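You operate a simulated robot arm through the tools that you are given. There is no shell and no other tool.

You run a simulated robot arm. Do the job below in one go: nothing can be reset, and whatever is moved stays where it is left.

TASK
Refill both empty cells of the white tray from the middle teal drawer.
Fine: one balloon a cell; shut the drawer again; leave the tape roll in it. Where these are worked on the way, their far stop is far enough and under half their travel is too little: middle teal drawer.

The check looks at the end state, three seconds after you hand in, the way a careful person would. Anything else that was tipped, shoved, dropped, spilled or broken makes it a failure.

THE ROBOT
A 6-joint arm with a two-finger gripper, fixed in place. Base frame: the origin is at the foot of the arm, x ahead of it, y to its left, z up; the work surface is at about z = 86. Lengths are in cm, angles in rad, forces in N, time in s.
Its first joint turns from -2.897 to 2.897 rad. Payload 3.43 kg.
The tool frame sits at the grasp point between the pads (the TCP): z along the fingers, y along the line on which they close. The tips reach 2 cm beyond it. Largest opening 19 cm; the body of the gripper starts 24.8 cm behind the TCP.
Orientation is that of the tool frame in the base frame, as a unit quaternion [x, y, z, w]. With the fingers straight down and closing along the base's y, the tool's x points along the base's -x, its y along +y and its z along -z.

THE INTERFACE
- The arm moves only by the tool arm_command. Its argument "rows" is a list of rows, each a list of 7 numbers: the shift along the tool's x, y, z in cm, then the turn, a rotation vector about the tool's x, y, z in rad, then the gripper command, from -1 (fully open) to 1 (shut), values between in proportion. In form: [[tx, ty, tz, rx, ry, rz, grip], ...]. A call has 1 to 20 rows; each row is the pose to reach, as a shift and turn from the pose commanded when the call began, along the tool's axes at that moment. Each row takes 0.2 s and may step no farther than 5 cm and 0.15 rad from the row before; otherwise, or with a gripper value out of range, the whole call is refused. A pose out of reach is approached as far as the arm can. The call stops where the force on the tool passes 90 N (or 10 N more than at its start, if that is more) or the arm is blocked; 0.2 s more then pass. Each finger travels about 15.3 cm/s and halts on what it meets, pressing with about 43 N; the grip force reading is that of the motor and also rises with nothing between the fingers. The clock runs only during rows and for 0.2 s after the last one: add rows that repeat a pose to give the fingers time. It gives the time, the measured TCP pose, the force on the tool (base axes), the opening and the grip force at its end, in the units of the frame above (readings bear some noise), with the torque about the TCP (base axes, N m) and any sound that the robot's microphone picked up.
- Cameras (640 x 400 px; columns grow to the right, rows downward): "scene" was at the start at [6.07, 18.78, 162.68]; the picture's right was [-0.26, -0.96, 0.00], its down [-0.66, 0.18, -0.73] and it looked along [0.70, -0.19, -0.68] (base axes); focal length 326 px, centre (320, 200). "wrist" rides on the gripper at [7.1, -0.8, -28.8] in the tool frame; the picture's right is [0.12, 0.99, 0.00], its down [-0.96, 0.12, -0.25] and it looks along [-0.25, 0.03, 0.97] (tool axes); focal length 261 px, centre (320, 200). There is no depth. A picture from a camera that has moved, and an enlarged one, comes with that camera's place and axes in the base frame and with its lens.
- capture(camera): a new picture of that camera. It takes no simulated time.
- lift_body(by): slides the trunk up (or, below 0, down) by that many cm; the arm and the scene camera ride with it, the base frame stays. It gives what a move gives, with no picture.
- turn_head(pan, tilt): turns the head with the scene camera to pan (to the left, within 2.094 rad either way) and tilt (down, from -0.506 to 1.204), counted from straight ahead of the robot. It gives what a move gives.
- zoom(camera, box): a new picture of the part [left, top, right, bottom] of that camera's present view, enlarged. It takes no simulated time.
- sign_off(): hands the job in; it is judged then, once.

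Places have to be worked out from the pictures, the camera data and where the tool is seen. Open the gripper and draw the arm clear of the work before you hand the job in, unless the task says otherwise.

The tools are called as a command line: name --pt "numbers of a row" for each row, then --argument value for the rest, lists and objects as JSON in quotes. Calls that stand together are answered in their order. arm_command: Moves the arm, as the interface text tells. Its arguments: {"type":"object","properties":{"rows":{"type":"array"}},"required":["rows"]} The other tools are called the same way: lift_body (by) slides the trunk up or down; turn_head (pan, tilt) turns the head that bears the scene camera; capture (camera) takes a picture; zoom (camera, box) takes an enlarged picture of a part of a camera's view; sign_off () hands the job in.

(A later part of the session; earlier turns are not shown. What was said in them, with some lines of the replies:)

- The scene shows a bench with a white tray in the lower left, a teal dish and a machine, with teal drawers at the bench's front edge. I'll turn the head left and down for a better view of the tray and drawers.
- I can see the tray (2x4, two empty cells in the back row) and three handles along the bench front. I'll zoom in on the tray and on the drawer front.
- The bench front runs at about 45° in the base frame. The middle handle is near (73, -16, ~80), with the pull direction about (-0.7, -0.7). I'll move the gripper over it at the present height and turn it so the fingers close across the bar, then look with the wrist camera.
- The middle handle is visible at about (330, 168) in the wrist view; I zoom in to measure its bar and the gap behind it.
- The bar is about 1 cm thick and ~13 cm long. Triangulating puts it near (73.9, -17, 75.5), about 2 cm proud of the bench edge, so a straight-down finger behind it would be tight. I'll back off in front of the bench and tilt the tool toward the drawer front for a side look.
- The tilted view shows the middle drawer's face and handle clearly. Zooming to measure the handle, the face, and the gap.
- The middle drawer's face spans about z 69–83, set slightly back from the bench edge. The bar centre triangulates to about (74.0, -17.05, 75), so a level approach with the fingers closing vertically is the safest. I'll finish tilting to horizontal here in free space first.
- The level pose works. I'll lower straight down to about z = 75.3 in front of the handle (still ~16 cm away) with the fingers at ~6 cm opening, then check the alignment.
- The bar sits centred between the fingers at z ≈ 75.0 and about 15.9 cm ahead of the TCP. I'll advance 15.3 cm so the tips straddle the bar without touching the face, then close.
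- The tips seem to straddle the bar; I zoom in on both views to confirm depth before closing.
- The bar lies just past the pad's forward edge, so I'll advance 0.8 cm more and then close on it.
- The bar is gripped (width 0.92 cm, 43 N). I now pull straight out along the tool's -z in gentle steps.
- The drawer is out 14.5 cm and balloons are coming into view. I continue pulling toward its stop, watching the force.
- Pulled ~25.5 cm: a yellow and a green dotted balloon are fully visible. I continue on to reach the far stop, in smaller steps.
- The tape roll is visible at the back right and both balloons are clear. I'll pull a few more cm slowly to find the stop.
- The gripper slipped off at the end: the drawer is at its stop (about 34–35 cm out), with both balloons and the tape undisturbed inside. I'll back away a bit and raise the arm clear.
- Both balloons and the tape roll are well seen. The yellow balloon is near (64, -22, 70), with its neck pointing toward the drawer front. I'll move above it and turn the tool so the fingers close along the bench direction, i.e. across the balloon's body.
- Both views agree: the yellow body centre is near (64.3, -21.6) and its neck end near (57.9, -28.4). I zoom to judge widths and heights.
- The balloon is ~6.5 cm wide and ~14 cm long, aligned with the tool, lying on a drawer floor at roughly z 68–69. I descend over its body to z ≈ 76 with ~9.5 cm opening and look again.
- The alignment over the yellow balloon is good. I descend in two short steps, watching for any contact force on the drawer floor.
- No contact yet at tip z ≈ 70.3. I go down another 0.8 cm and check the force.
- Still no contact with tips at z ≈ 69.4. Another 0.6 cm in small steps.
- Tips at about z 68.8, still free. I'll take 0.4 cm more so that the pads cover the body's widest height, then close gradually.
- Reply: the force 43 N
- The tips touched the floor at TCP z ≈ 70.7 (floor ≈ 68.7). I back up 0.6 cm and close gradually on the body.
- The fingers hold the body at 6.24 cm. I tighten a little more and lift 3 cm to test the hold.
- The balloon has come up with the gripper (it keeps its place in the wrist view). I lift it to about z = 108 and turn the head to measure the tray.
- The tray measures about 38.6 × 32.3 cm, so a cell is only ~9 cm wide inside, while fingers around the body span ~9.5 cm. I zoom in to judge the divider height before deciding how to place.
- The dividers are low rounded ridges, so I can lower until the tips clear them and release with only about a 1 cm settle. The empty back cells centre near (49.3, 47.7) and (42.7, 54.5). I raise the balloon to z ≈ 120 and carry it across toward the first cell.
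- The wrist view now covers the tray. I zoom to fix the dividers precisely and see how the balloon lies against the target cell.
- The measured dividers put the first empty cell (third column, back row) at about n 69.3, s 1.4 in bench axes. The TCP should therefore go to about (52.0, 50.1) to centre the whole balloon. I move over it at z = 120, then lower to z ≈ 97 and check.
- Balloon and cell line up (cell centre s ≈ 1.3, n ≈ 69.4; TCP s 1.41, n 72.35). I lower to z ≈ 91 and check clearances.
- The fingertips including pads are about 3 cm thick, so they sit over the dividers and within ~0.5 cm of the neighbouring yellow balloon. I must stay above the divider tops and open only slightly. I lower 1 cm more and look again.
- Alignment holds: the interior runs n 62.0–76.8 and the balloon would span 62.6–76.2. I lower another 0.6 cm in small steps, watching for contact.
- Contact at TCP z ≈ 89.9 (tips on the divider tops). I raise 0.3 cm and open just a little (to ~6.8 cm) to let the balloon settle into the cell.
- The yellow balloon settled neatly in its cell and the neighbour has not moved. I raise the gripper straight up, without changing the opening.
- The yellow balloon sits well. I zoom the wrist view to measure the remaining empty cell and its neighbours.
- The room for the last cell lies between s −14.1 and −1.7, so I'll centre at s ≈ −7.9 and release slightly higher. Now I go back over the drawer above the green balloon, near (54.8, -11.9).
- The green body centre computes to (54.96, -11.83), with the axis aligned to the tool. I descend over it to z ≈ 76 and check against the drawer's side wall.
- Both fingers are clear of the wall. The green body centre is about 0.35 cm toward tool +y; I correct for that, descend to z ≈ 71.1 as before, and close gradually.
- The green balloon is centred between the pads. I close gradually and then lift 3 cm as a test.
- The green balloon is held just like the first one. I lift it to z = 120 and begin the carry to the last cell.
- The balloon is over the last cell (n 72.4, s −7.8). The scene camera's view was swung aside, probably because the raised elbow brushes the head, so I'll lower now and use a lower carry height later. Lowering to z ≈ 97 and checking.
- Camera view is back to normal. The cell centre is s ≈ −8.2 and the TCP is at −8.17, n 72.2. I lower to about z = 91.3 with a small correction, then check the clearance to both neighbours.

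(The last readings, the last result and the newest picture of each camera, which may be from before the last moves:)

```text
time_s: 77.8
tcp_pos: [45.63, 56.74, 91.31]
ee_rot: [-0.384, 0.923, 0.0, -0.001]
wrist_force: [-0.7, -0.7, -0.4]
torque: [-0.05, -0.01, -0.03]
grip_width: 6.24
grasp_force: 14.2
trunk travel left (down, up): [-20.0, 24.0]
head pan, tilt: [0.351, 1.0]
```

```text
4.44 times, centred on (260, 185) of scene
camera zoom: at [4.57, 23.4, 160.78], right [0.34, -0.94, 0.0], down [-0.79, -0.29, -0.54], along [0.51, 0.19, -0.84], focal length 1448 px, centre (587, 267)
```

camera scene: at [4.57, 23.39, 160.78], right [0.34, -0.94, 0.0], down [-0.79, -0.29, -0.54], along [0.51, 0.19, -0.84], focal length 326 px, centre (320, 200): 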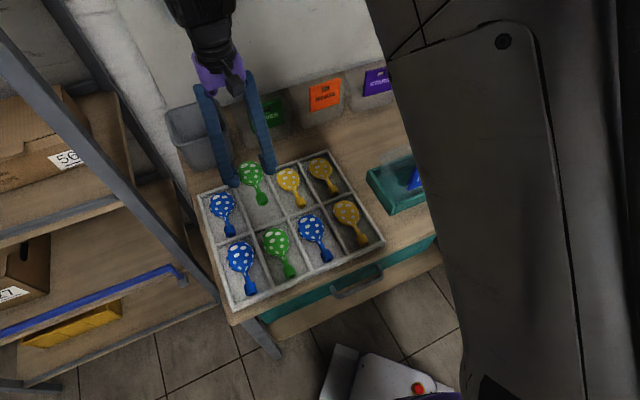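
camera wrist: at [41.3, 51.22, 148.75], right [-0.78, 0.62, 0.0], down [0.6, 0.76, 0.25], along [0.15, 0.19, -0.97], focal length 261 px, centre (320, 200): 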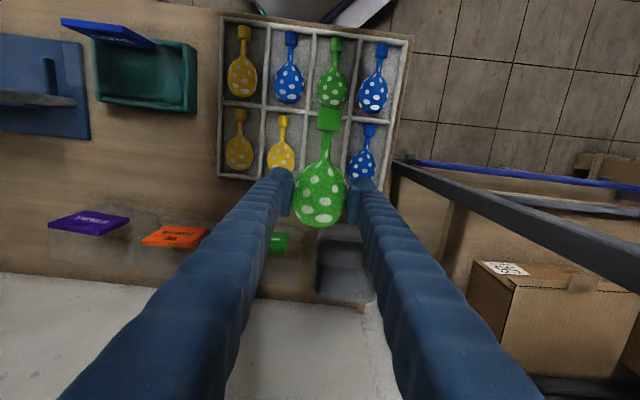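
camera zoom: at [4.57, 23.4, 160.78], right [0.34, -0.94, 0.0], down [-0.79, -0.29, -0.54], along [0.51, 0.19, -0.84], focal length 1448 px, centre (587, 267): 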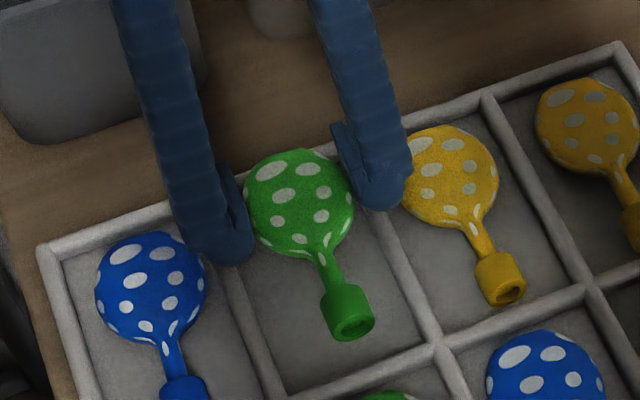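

Clearances are about 0.2 cm on the yellow side and 0.45 cm on the blue side. I shift 0.12 cm to even them out and lower to z ≈ 90.3, just above the dividers and the neighbours' widest height.

arm_command --pt "0 0.12 0.3 0 0 0 1" --pt "0 0.12 0.7 0 0 0 1" --pt "0 0.12 1.0 0 0 0 1" --pt "0 0.12 1.0 0 0 0 1"

zoom --camera "wrist" --box '[200, 60, 440, 260]'

zoom --camera "scene" --box '[210, 150, 310, 220]'

```text
time_s: 78.8
tcp_pos: [45.57, 56.89, 90.46]
ee_rot: [-0.383, 0.924, 0.0, -0.001]
wrist_force: [-0.1, -0.2, 0.0]
torque: [0.0, 0.02, 0.0]
grip_width: 6.24
grasp_force: 14.5
trunk travel left (down, up): [-20.0, 24.0]
head pan, tilt: [0.351, 1.0]
```

```text
2.00 times, centred on (320, 160) of wrist
camera zoom: at [41.18, 51.34, 119.18], right [-0.79, 0.62, 0.0], down [0.6, 0.76, 0.25], along [0.15, 0.19, -0.97], focal length 521 px, centre (320, 280)
```

zoom: 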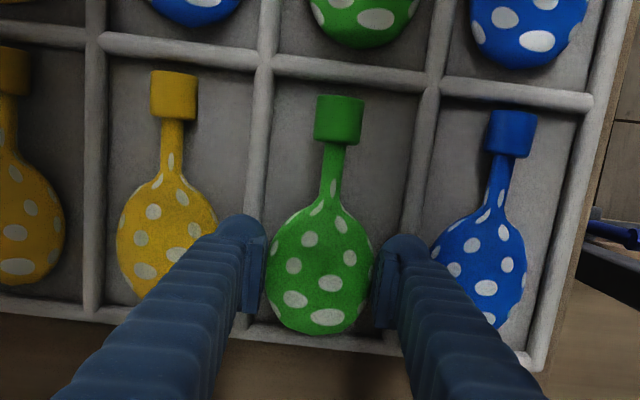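

```text
5.71 times, centred on (260, 185) of scene
camera zoom: at [4.57, 23.38, 160.78], right [0.34, -0.94, 0.0], down [-0.79, -0.29, -0.54], along [0.51, 0.19, -0.84], focal length 1862 px, centre (663, 286)
```

zoom: 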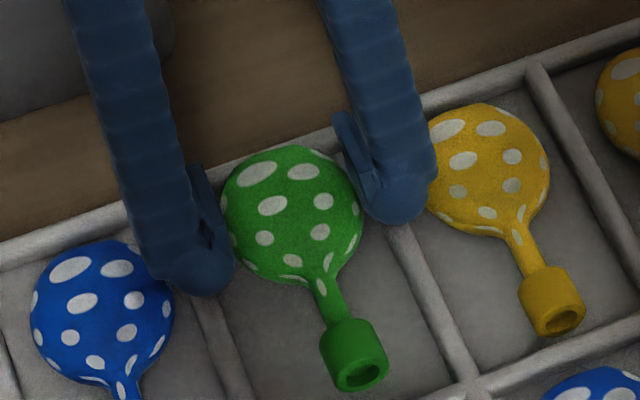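

No contact and evenly placed. I release by opening just to ~6.7 cm.

arm_command --pt "0 0 0.2 0 0 0 1" --pt "0 0 0.2 0 0 0 0.34" --pt "0 0 0.2 0 0 0 0.315" --pt "0 0 0.2 0 0 0 0.295" --pt "0 0 0.2 0 0 0 0.295" --pt "0 0 0.2 0 0 0 0.295"

zoom --camera "wrist" --box '[200, 60, 440, 260]'

zoom --camera "scene" --box '[210, 150, 310, 220]'

```text
time_s: 80.2
tcp_pos: [45.45, 56.83, 90.18]
ee_rot: [-0.383, 0.924, 0.0, -0.001]
wrist_force: [-0.2, -0.5, -0.7]
torque: [0.02, -0.02, -0.02]
grip_width: 6.72
grasp_force: 0.0
trunk travel left (down, up): [-20.0, 24.0]
head pan, tilt: [0.351, 1.0]
```

```text
2.00 times, centred on (320, 160) of wrist
camera zoom: at [41.19, 51.35, 119.0], right [-0.79, 0.62, 0.0], down [0.6, 0.76, 0.25], along [0.15, 0.19, -0.97], focal length 521 px, centre (320, 280)
```

zoom: 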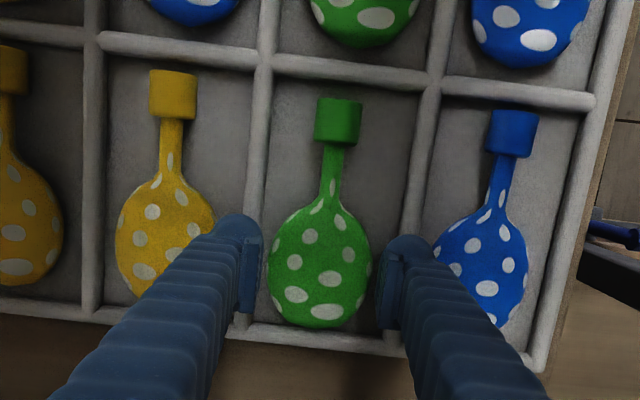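

```text
5.71 times, centred on (260, 185) of scene
camera zoom: at [4.57, 23.37, 160.78], right [0.34, -0.94, 0.0], down [-0.79, -0.29, -0.54], along [0.51, 0.19, -0.84], focal length 1862 px, centre (663, 286)
```

zoom: 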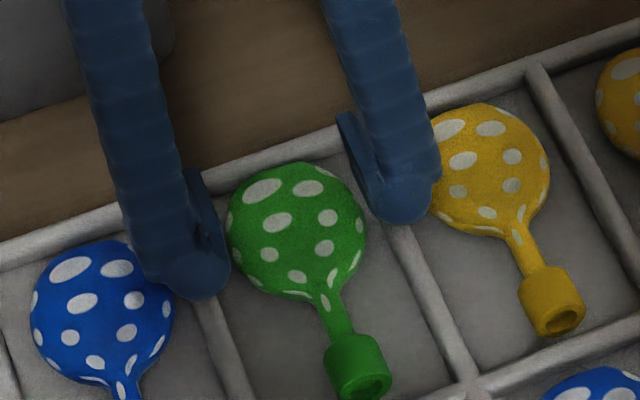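

The green balloon settled properly and the neighbours are undisturbed. I rise straight up, then move outward over the tray's front and along the bench toward the drawer, closing the empty fingers on the way.

arm_command --pt "0 0 -0.7 0 0 0 0.295" --pt "0 0 -1.7 0 0 0 0.295" --pt "0 0 -3.5 0 0 0 0.295" --pt "0 0 -7 0 0 0 0.295" --pt "0 0 -11 0 0 0 0.295" --pt "0 0 -15 0 0 0 0.295" --pt "3 0 -17 0 0 0 0.295" --pt "6 -1 -18 0 0 0 0.295" --pt "9 -4 -18 0 0 0 0.5" --pt "12 -7 -18 0 0 0 0.8" --pt "15 -10.5 -18 0 0 0 1" --pt "17.5 -14.5 -18 0 0 0 1" --pt "20 -18.5 -18 0 0 0 1" --pt "22.5 -22.5 -18 0 0 0 1" --pt "25 -26.5 -18 0 0 0 1" --pt "27.5 -30.5 -18 0 0 0 1" --pt "30 -34.5 -18 0 0 0 1" --pt "32.5 -38.5 -18 0 0 0 1" --pt "35 -42 -18 0 0 0 1" --pt "36.5 -45 -18 0 0 0 1"

capture --camera "scene"

capture --camera "wrist"

```text
time_s: 84.3
tcp_pos: [51.51, -0.87, 108.21]
ee_rot: [-0.384, 0.923, 0.0, -0.001]
wrist_force: [-0.4, -0.2, 0.2]
torque: [0.0, 0.05, 0.02]
grip_width: 0.03
grasp_force: 34.7
trunk travel left (down, up): [-20.0, 24.0]
head pan, tilt: [0.351, 1.0]
```

```text
taken
camera scene: at [4.61, 23.34, 160.78], right [0.34, -0.94, 0.0], down [-0.79, -0.29, -0.54], along [0.51, 0.19, -0.84], focal length 326 px, centre (320, 200)
```

scene: 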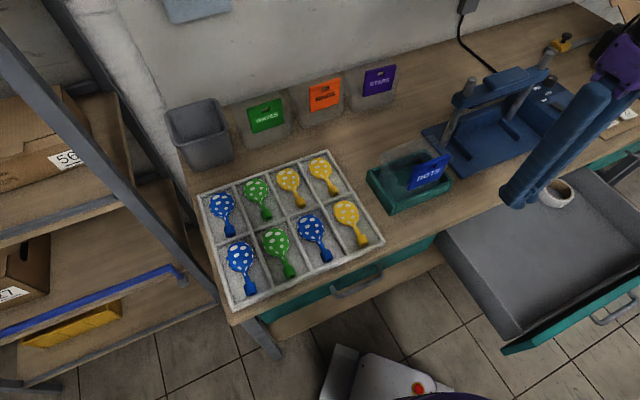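

```text
taken
camera wrist: at [47.14, -6.47, 136.95], right [-0.79, 0.62, 0.0], down [0.6, 0.76, 0.25], along [0.15, 0.19, -0.97], focal length 261 px, centre (320, 200)
```

wrist: 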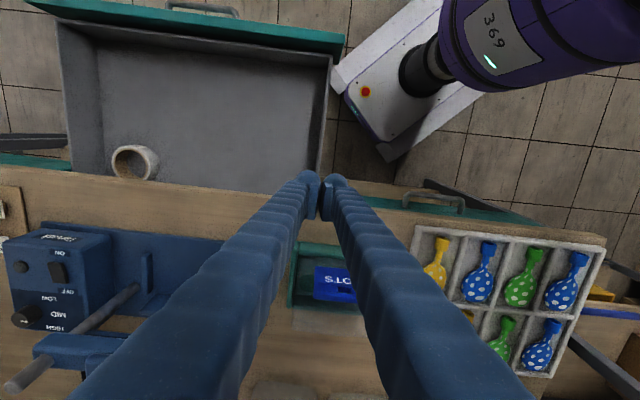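

All eight cells now hold one balloon each. The drawer handle is at about n 6.5–7.3, s 65 while open; I go over to just in front of it (n ≈ 0.5), still high up.

arm_command --pt "3.2 -2.5 0 0 0 0 1" --pt "6.4 -5.0 0 0 0 0 1" --pt "9.6 -7.5 0 0 0 0 1" --pt "12.8 -10 0 0 0 0 1" --pt "16 -12.5 0 0 0 0 1" --pt "19.2 -15 0 0 0 0 1" --pt "22.4 -17.5 0 0 0 0 1" --pt "25.6 -20 0 0 0 0 1" --pt "28.8 -22.5 0 0 0 0 1" --pt "32 -25 0 0 0 0 1" --pt "34.5 -27 0 0 0 0 1" --pt "35.3 -27.6 0 0 0 0 1" --pt "35.3 -27.6 0 0 0 0 1"

turn_head --pan -0.4 --tilt 0.9

capture --camera "scene"

capture --camera "wrist"

```text
time_s: 87.2
tcp_pos: [46.02, -45.39, 108.23]
ee_rot: [-0.382, 0.924, 0.0, 0.0]
wrist_force: [-0.8, 0.1, 0.5]
torque: [-0.01, 0.0, -0.02]
grip_width: 0.02
grasp_force: 34.6
trunk travel left (down, up): [-20.0, 24.0]
head pan, tilt: [0.351, 1.0]
```

```text
time_s: 88.2
tcp_pos: [45.99, -45.36, 108.24]
ee_rot: [-0.382, 0.924, 0.0, -0.001]
wrist_force: [0.2, -0.1, -0.1]
torque: [0.0, 0.0, 0.01]
grip_width: 0.0
grasp_force: 34.2
trunk travel left (down, up): [-20.0, 24.0]
head pan, tilt: [-0.4, 0.901]
```

```text
taken
camera scene: at [4.98, 18.02, 161.51], right [-0.39, -0.92, 0.0], down [-0.72, 0.3, -0.62], along [0.57, -0.24, -0.78], focal length 326 px, centre (320, 200)
```

scene: 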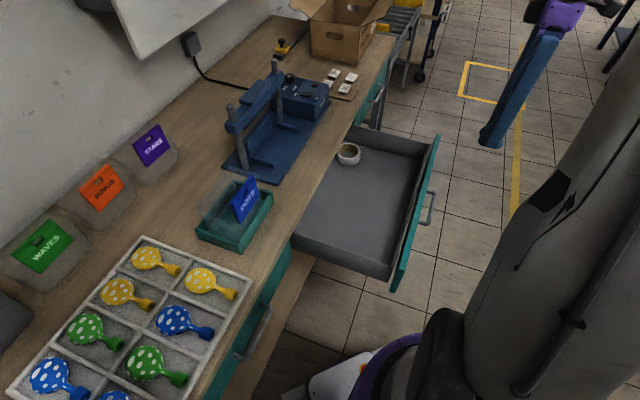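

```text
taken
camera wrist: at [41.72, -50.9, 137.02], right [-0.79, 0.62, 0.0], down [0.6, 0.76, 0.25], along [0.15, 0.19, -0.97], focal length 261 px, centre (320, 200)
```

wrist: 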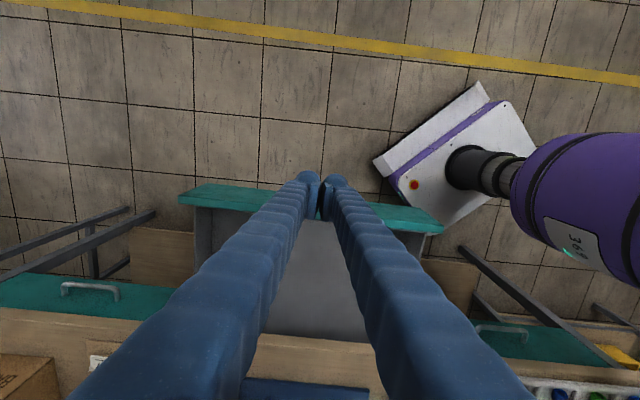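

The gripper is in front of the open drawer. I lower it to z ≈ 76 so the closed fingers stand in front of the handle bar.

arm_command --pt "0 0 4 0 0 0 1" --pt "0 0 8 0 0 0 1" --pt "0 0 12 0 0 0 1" --pt "0 0 16 0 0 0 1" --pt "0 0 20 0 0 0 1" --pt "0 0 24 0 0 0 1" --pt "0 0 28 0 0 0 1" --pt "0 0 31 0 0 0 1" --pt "0 0 32.5 0 0 0 1" --pt "0 0 32.5 0 0 0 1"

capture --camera "wrist"

zoom --camera "scene" --box '[370, 110, 530, 290]'

```text
time_s: 90.5
tcp_pos: [46.01, -45.19, 75.72]
ee_rot: [-0.383, 0.924, 0.0, 0.0]
wrist_force: [-0.6, 0.0, 0.4]
torque: [0.02, -0.01, 0.0]
grip_width: 0.02
grasp_force: 34.1
trunk travel left (down, up): [-20.0, 24.0]
head pan, tilt: [-0.4, 0.901]
```

```text
taken
camera wrist: at [41.73, -50.85, 104.41], right [-0.79, 0.62, 0.0], down [0.6, 0.76, 0.25], along [0.15, 0.19, -0.97], focal length 261 px, centre (320, 200)
```

wrist: 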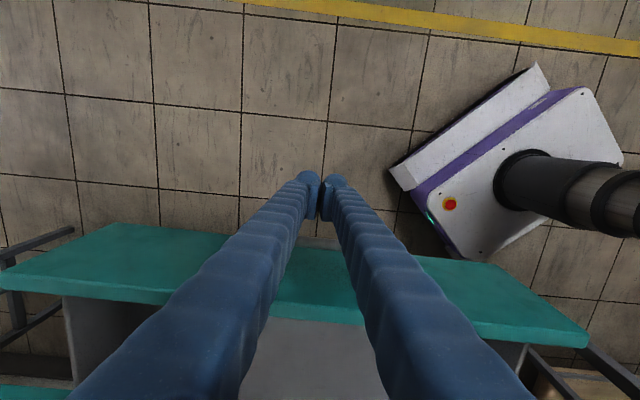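

```text
2.22 times, centred on (450, 200) of scene
camera zoom: at [5.0, 18.0, 161.51], right [-0.39, -0.92, 0.0], down [-0.72, 0.31, -0.62], along [0.57, -0.24, -0.78], focal length 724 px, centre (31, 200)
```

zoom: 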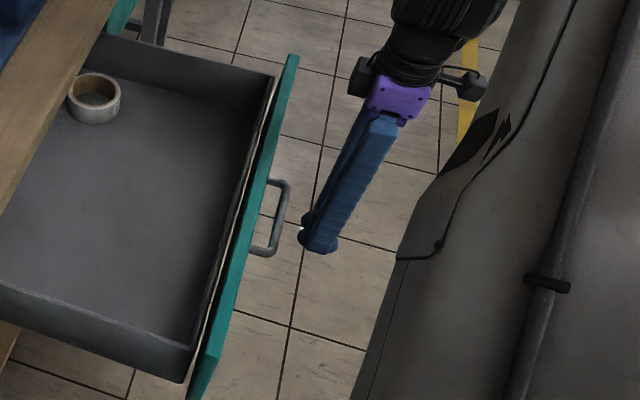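

The fingers line up with the middle of the bar. I lower 1 cm more and push inward gently along the drawer's direction.

arm_command --pt "0 0 0.6 0 0 0 1" --pt "-1 0 1.1 0 0 0 1" --pt "-2 0 1.1 0 0 0 1" --pt "-2.7 0 1.1 0 0 0 1" --pt "-3.3 0 1.1 0 0 0 1" --pt "-4.0 0 1.1 0 0 0 1" --pt "-4.8 0 1.1 0 0 0 1" --pt "-5.7 0 1.1 0 0 0 1" --pt "-6.7 0 1.1 0 0 0 1" --pt "-7.8 0 1.1 0 0 0 1" --pt "-9.0 0 1.1 0 0 0 1" --pt "-10.2 0 1.1 0 0 0 1" --pt "-11.4 0 1.1 0 0 0 1" --pt "-12.6 0 1.1 0 0 0 1" --pt "-13.8 0 1.1 0 0 0 1" --pt "-15.0 0 1.1 0 0 0 1" --pt "-16.0 0 1.1 0 0 0 1" --pt "-17.0 0 1.1 0 0 0 1"

capture --camera "scene"

capture --camera "wrist"

```text
time_s: 94.2
tcp_pos: [58.06, -33.37, 74.65]
ee_rot: [-0.383, 0.924, 0.001, -0.001]
wrist_force: [-0.4, 0.7, 0.7]
torque: [-0.01, -0.01, 0.0]
grip_width: 0.0
grasp_force: 34.3
trunk travel left (down, up): [-20.0, 24.0]
head pan, tilt: [-0.4, 0.901]
```

```text
taken
camera scene: at [5.04, 18.01, 161.51], right [-0.39, -0.92, 0.0], down [-0.72, 0.31, -0.62], along [0.57, -0.24, -0.78], focal length 326 px, centre (320, 200)
```

scene: 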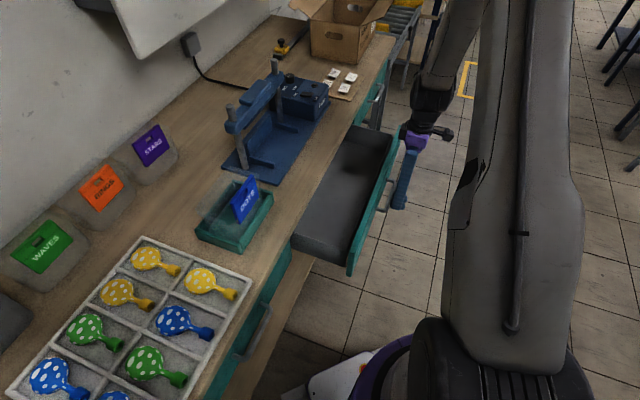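

```text
taken
camera wrist: at [53.79, -38.83, 103.36], right [-0.79, 0.62, 0.0], down [0.6, 0.76, 0.25], along [0.15, 0.19, -0.97], focal length 261 px, centre (320, 200)
```

wrist: 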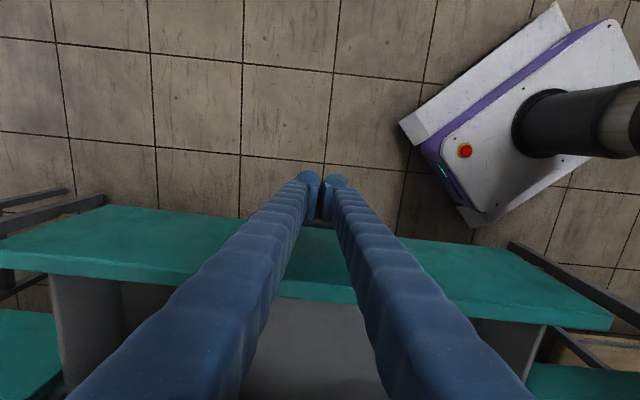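

The drawer is closing smoothly. I continue the push to near the closed position, slowing toward the end.

arm_command --pt "-0.6 0 0 0 0 0 1" --pt "-1.6 0 0 0 0 0 1" --pt "-2.8 0 0 0 0 0 1" --pt "-4.0 0 0 0 0 0 1" --pt "-5.2 0 0 0 0 0 1" --pt "-6.4 0 0 0 0 0 1" --pt "-7.6 0 0 0 0 0 1" --pt "-8.8 0 0 0 0 0 1" --pt "-10.0 0 0 0 0 0 1" --pt "-11.2 0 0 0 0 0 1" --pt "-12.4 0 0 0 0 0 1" --pt "-13.5 0 0 0 0 0 1" --pt "-14.5 0 0 0 0 0 1" --pt "-15.4 0 0 0 0 0 1" --pt "-16.2 0 0 0 0 0 1" --pt "-17.0 0 0 0 0 0 1" --pt "-17.7 0 0 0 0 0 1" --pt "-18.3 0 0 0 0 0 1"

capture --camera "scene"

capture --camera "wrist"

```text
time_s: 98.0
tcp_pos: [70.91, -20.35, 74.64]
ee_rot: [-0.383, 0.924, -0.001, -0.002]
wrist_force: [0.4, -0.3, 1.3]
torque: [0.01, 0.02, 0.02]
grip_width: 0.0
grasp_force: 34.5
trunk travel left (down, up): [-20.0, 24.0]
head pan, tilt: [-0.4, 0.901]
```

```text
taken
camera scene: at [5.06, 18.01, 161.5], right [-0.39, -0.92, 0.0], down [-0.72, 0.31, -0.62], along [0.57, -0.24, -0.78], focal length 326 px, centre (320, 200)
```

scene: 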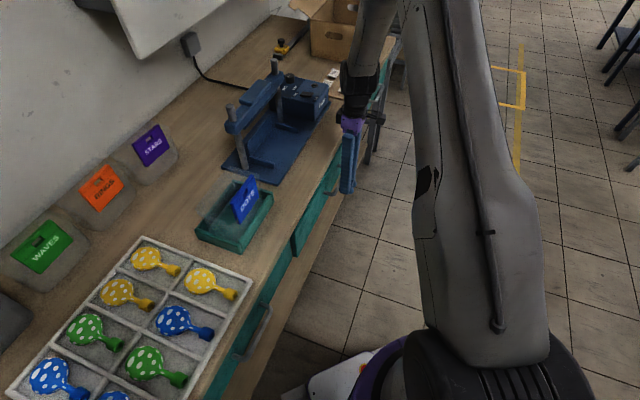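

```text
taken
camera wrist: at [66.68, -25.88, 103.37], right [-0.79, 0.62, 0.0], down [0.6, 0.76, 0.25], along [0.15, 0.19, -0.97], focal length 261 px, centre (320, 200)
```

wrist: 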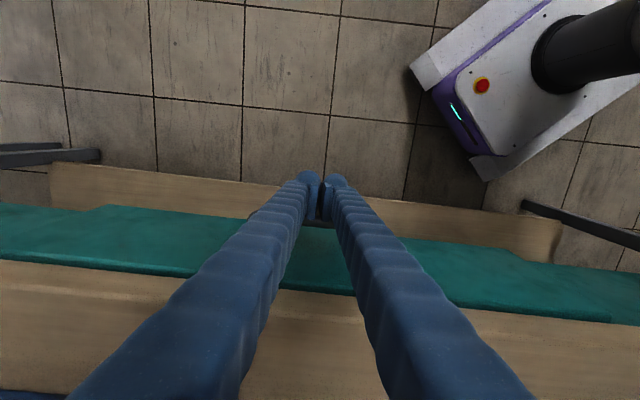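

The drawer is about 2 cm short of shut. I push on in small steps until it meets its stop.

arm_command --pt "-0.4 0 0 0 0 0 1" --pt "-0.8 0 0 0 0 0 1" --pt "-1.1 0 0 0 0 0 1" --pt "-1.4 0 0 0 0 0 1" --pt "-1.7 0 0 0 0 0 1" --pt "-1.9 0 0 0 0 0 1" --pt "-2.1 0 0 0 0 0 1"

capture --camera "wrist"

zoom --camera "scene" --box '[230, 120, 400, 330]'

```text
time_s: 99.7
tcp_pos: [72.3, -19.13, 74.61]
ee_rot: [-0.382, 0.924, 0.002, -0.003]
wrist_force: [-19.7, -29.9, -15.3]
torque: [-0.2, 0.14, -0.08]
grip_width: 0.59
grasp_force: 34.5
trunk travel left (down, up): [-20.0, 24.0]
head pan, tilt: [-0.4, 0.901]
```

```text
taken
camera wrist: at [67.95, -24.63, 103.24], right [-0.79, 0.62, 0.01], down [0.6, 0.76, 0.24], along [0.15, 0.2, -0.97], focal length 261 px, centre (320, 200)
```

wrist: 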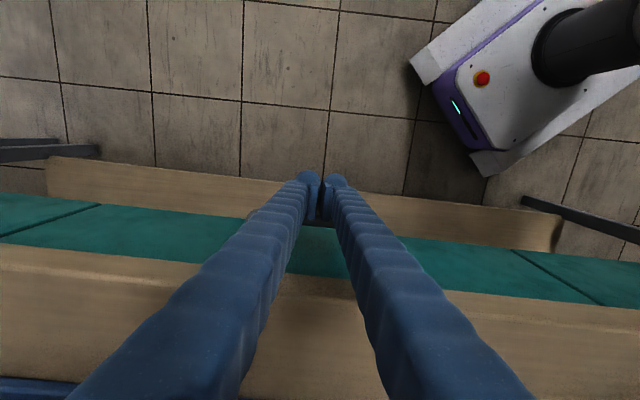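

```text
1.90 times, centred on (315, 225) of scene
camera zoom: at [5.03, 17.84, 161.51], right [-0.39, -0.92, 0.0], down [-0.72, 0.31, -0.62], along [0.57, -0.24, -0.78], focal length 621 px, centre (330, 152)
```

zoom: 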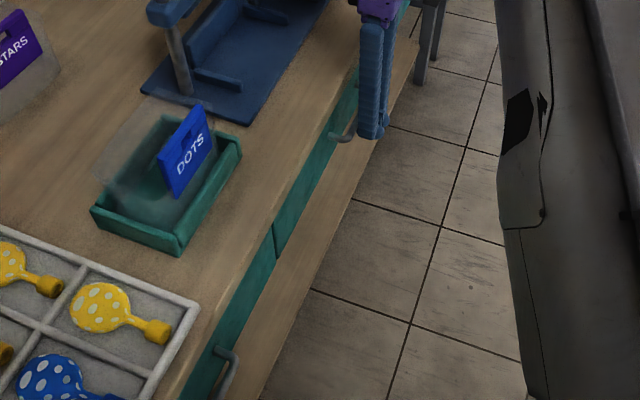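

The push force rose to ~36 N with the TCP at n = 37.6, exactly the predicted closed position. The face is flush with its neighbours. I back off the bar and raise the arm clear.

arm_command --pt "0.3 0 0 0 0 0 1" --pt "1.3 0 0 0 0 0 1" --pt "3.3 0 0 0 0 0 1" --pt "6.3 0 0 0 0 0 1" --pt "9.3 0 0 0 0 0 1" --pt "12.0 0 0 0 0 0 1" --pt "12.0 0 -4 0 0 0 0.7" --pt "12.0 0 -8 0 0 0 0.3" --pt "12.0 0 -12 0 0 0 0" --pt "12.0 0 -16 0 0 0 0" --pt "12.0 0 -20 0 0 0 0" --pt "12.0 0 -24 0 0 0 -0.5" --pt "12.0 0 -28 0 0 0 -1" --pt "12.0 0 -32 0 0 0 -1" --pt "12.0 0 -35 0 0 0 -1" --pt "12.0 0 -35 0 0 0 -1"

capture --camera "wrist"

capture --camera "scene"

```text
time_s: 103.0
tcp_pos: [64.13, -27.44, 109.87]
ee_rot: [-0.383, 0.924, 0.001, -0.001]
wrist_force: [-0.2, 0.5, 0.2]
torque: [-0.04, -0.02, 0.03]
grip_width: 19.01
grasp_force: 0.0
trunk travel left (down, up): [-20.0, 24.0]
head pan, tilt: [-0.4, 0.901]
```

```text
taken
camera wrist: at [59.83, -32.88, 138.56], right [-0.79, 0.62, 0.0], down [0.6, 0.76, 0.25], along [0.15, 0.19, -0.97], focal length 261 px, centre (320, 200)
```

wrist: 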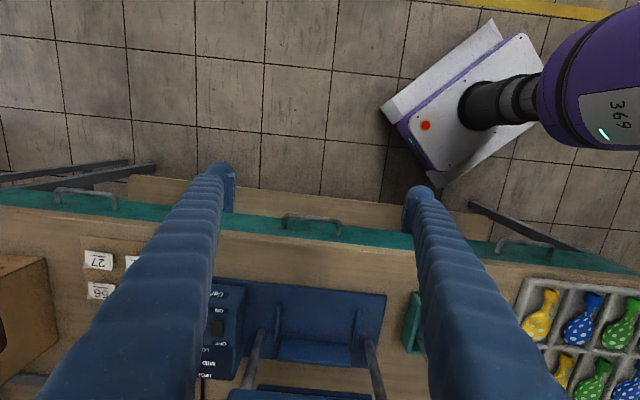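

```text
taken
camera scene: at [5.02, 18.03, 161.5], right [-0.39, -0.92, 0.0], down [-0.72, 0.3, -0.62], along [0.57, -0.24, -0.78], focal length 326 px, centre (320, 200)
```

scene: 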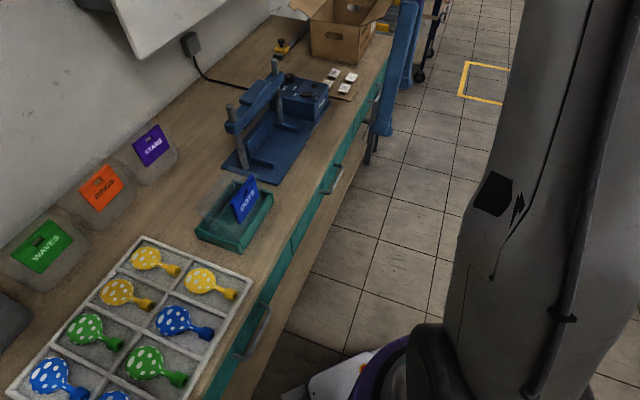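

The drawer looks shut with all three handles in line. I zoom in on the drawer front and look at the whole tray for a last check.

zoom --camera "scene" --box '[250, 120, 400, 280]'

zoom --camera "wrist" --box '[220, 160, 440, 280]'

turn_head --pan 0.3 --tilt 0.9

capture --camera "scene"

zoom --camera "scene" --box '[170, 160, 410, 370]'

```text
2.50 times, centred on (325, 200) of scene
camera zoom: at [5.02, 18.03, 161.5], right [-0.39, -0.92, 0.0], down [-0.72, 0.3, -0.62], along [0.57, -0.24, -0.78], focal length 815 px, centre (308, 200)
```

zoom: 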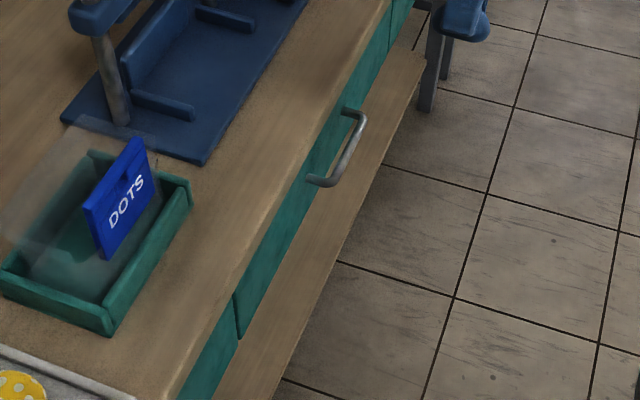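

```text
2.91 times, centred on (330, 220) of wrist
camera zoom: at [59.83, -32.88, 138.56], right [-0.79, 0.62, 0.0], down [0.6, 0.76, 0.25], along [0.15, 0.19, -0.97], focal length 758 px, centre (291, 142)
```

zoom: 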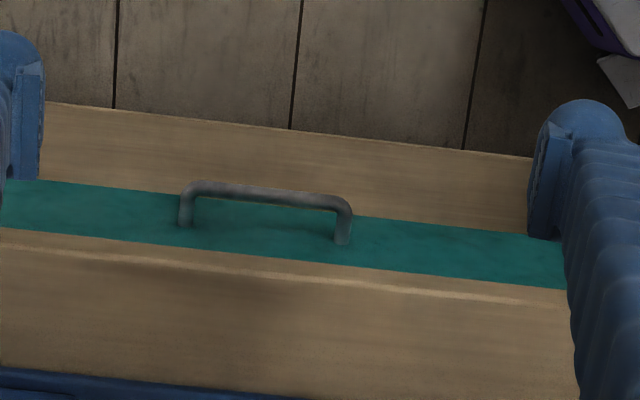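

```text
time_s: 104.1
tcp_pos: [64.16, -27.42, 109.81]
ee_rot: [-0.382, 0.924, -0.001, -0.001]
wrist_force: [-0.4, -0.4, -0.5]
torque: [0.03, -0.05, 0.01]
grip_width: 19.0
grasp_force: 0.0
trunk travel left (down, up): [-20.0, 24.0]
head pan, tilt: [0.3, 0.901]
```

```text
taken
camera scene: at [5.27, 23.18, 161.51], right [0.29, -0.96, 0.0], down [-0.75, -0.23, -0.62], along [0.59, 0.18, -0.78], focal length 326 px, centre (320, 200)
```

scene: 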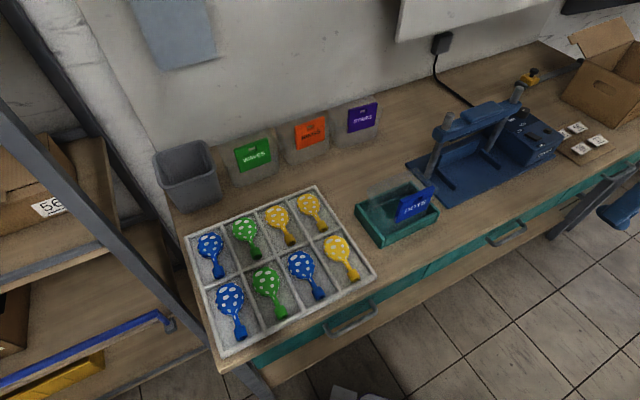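

```text
1.90 times, centred on (290, 265) of scene
camera zoom: at [5.27, 23.18, 161.51], right [0.29, -0.96, 0.0], down [-0.75, -0.23, -0.62], along [0.59, 0.18, -0.78], focal length 621 px, centre (377, 76)
```

zoom: 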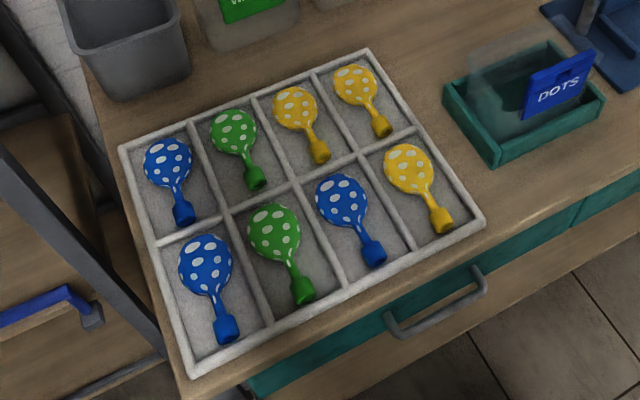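

The drawer front looks just as it did at the start. All eight cells hold one balloon each, the other objects have not moved, and the gripper is open and clear of the work. I hand the job in.

sign_off

```text
The job is handed in.
```

Both empty cells of the white tray are refilled, and the job is handed in. I haven't been told the result of the check.

- **Tray:** I took a yellow and a green dotted balloon from the middle teal drawer and put one in each empty back-row cell. All eight cells now hold one balloon, and the balloons already in the tray did not move. The two new ones settled about 1 to 2 cm onto the tray floor when released, because the fingers were too wide to fit between the dividers.
- **Drawer:** I pulled it to its far stop, about 34 cm out, where the gripper slipped off the handle. I later pushed it shut until it met its stop, and its front looks the same as at the start.
- **Tape roll:** I left it inside. I last saw it there just before I pushed the drawer shut.
- **Robot head:** While I carried the green balloon at about z = 120, the scene camera swung aside, probably because the arm brushed the head. It returned to its place once I lowered the arm, and nothing on the bench was affected.

The gripper is open and clear of the work.
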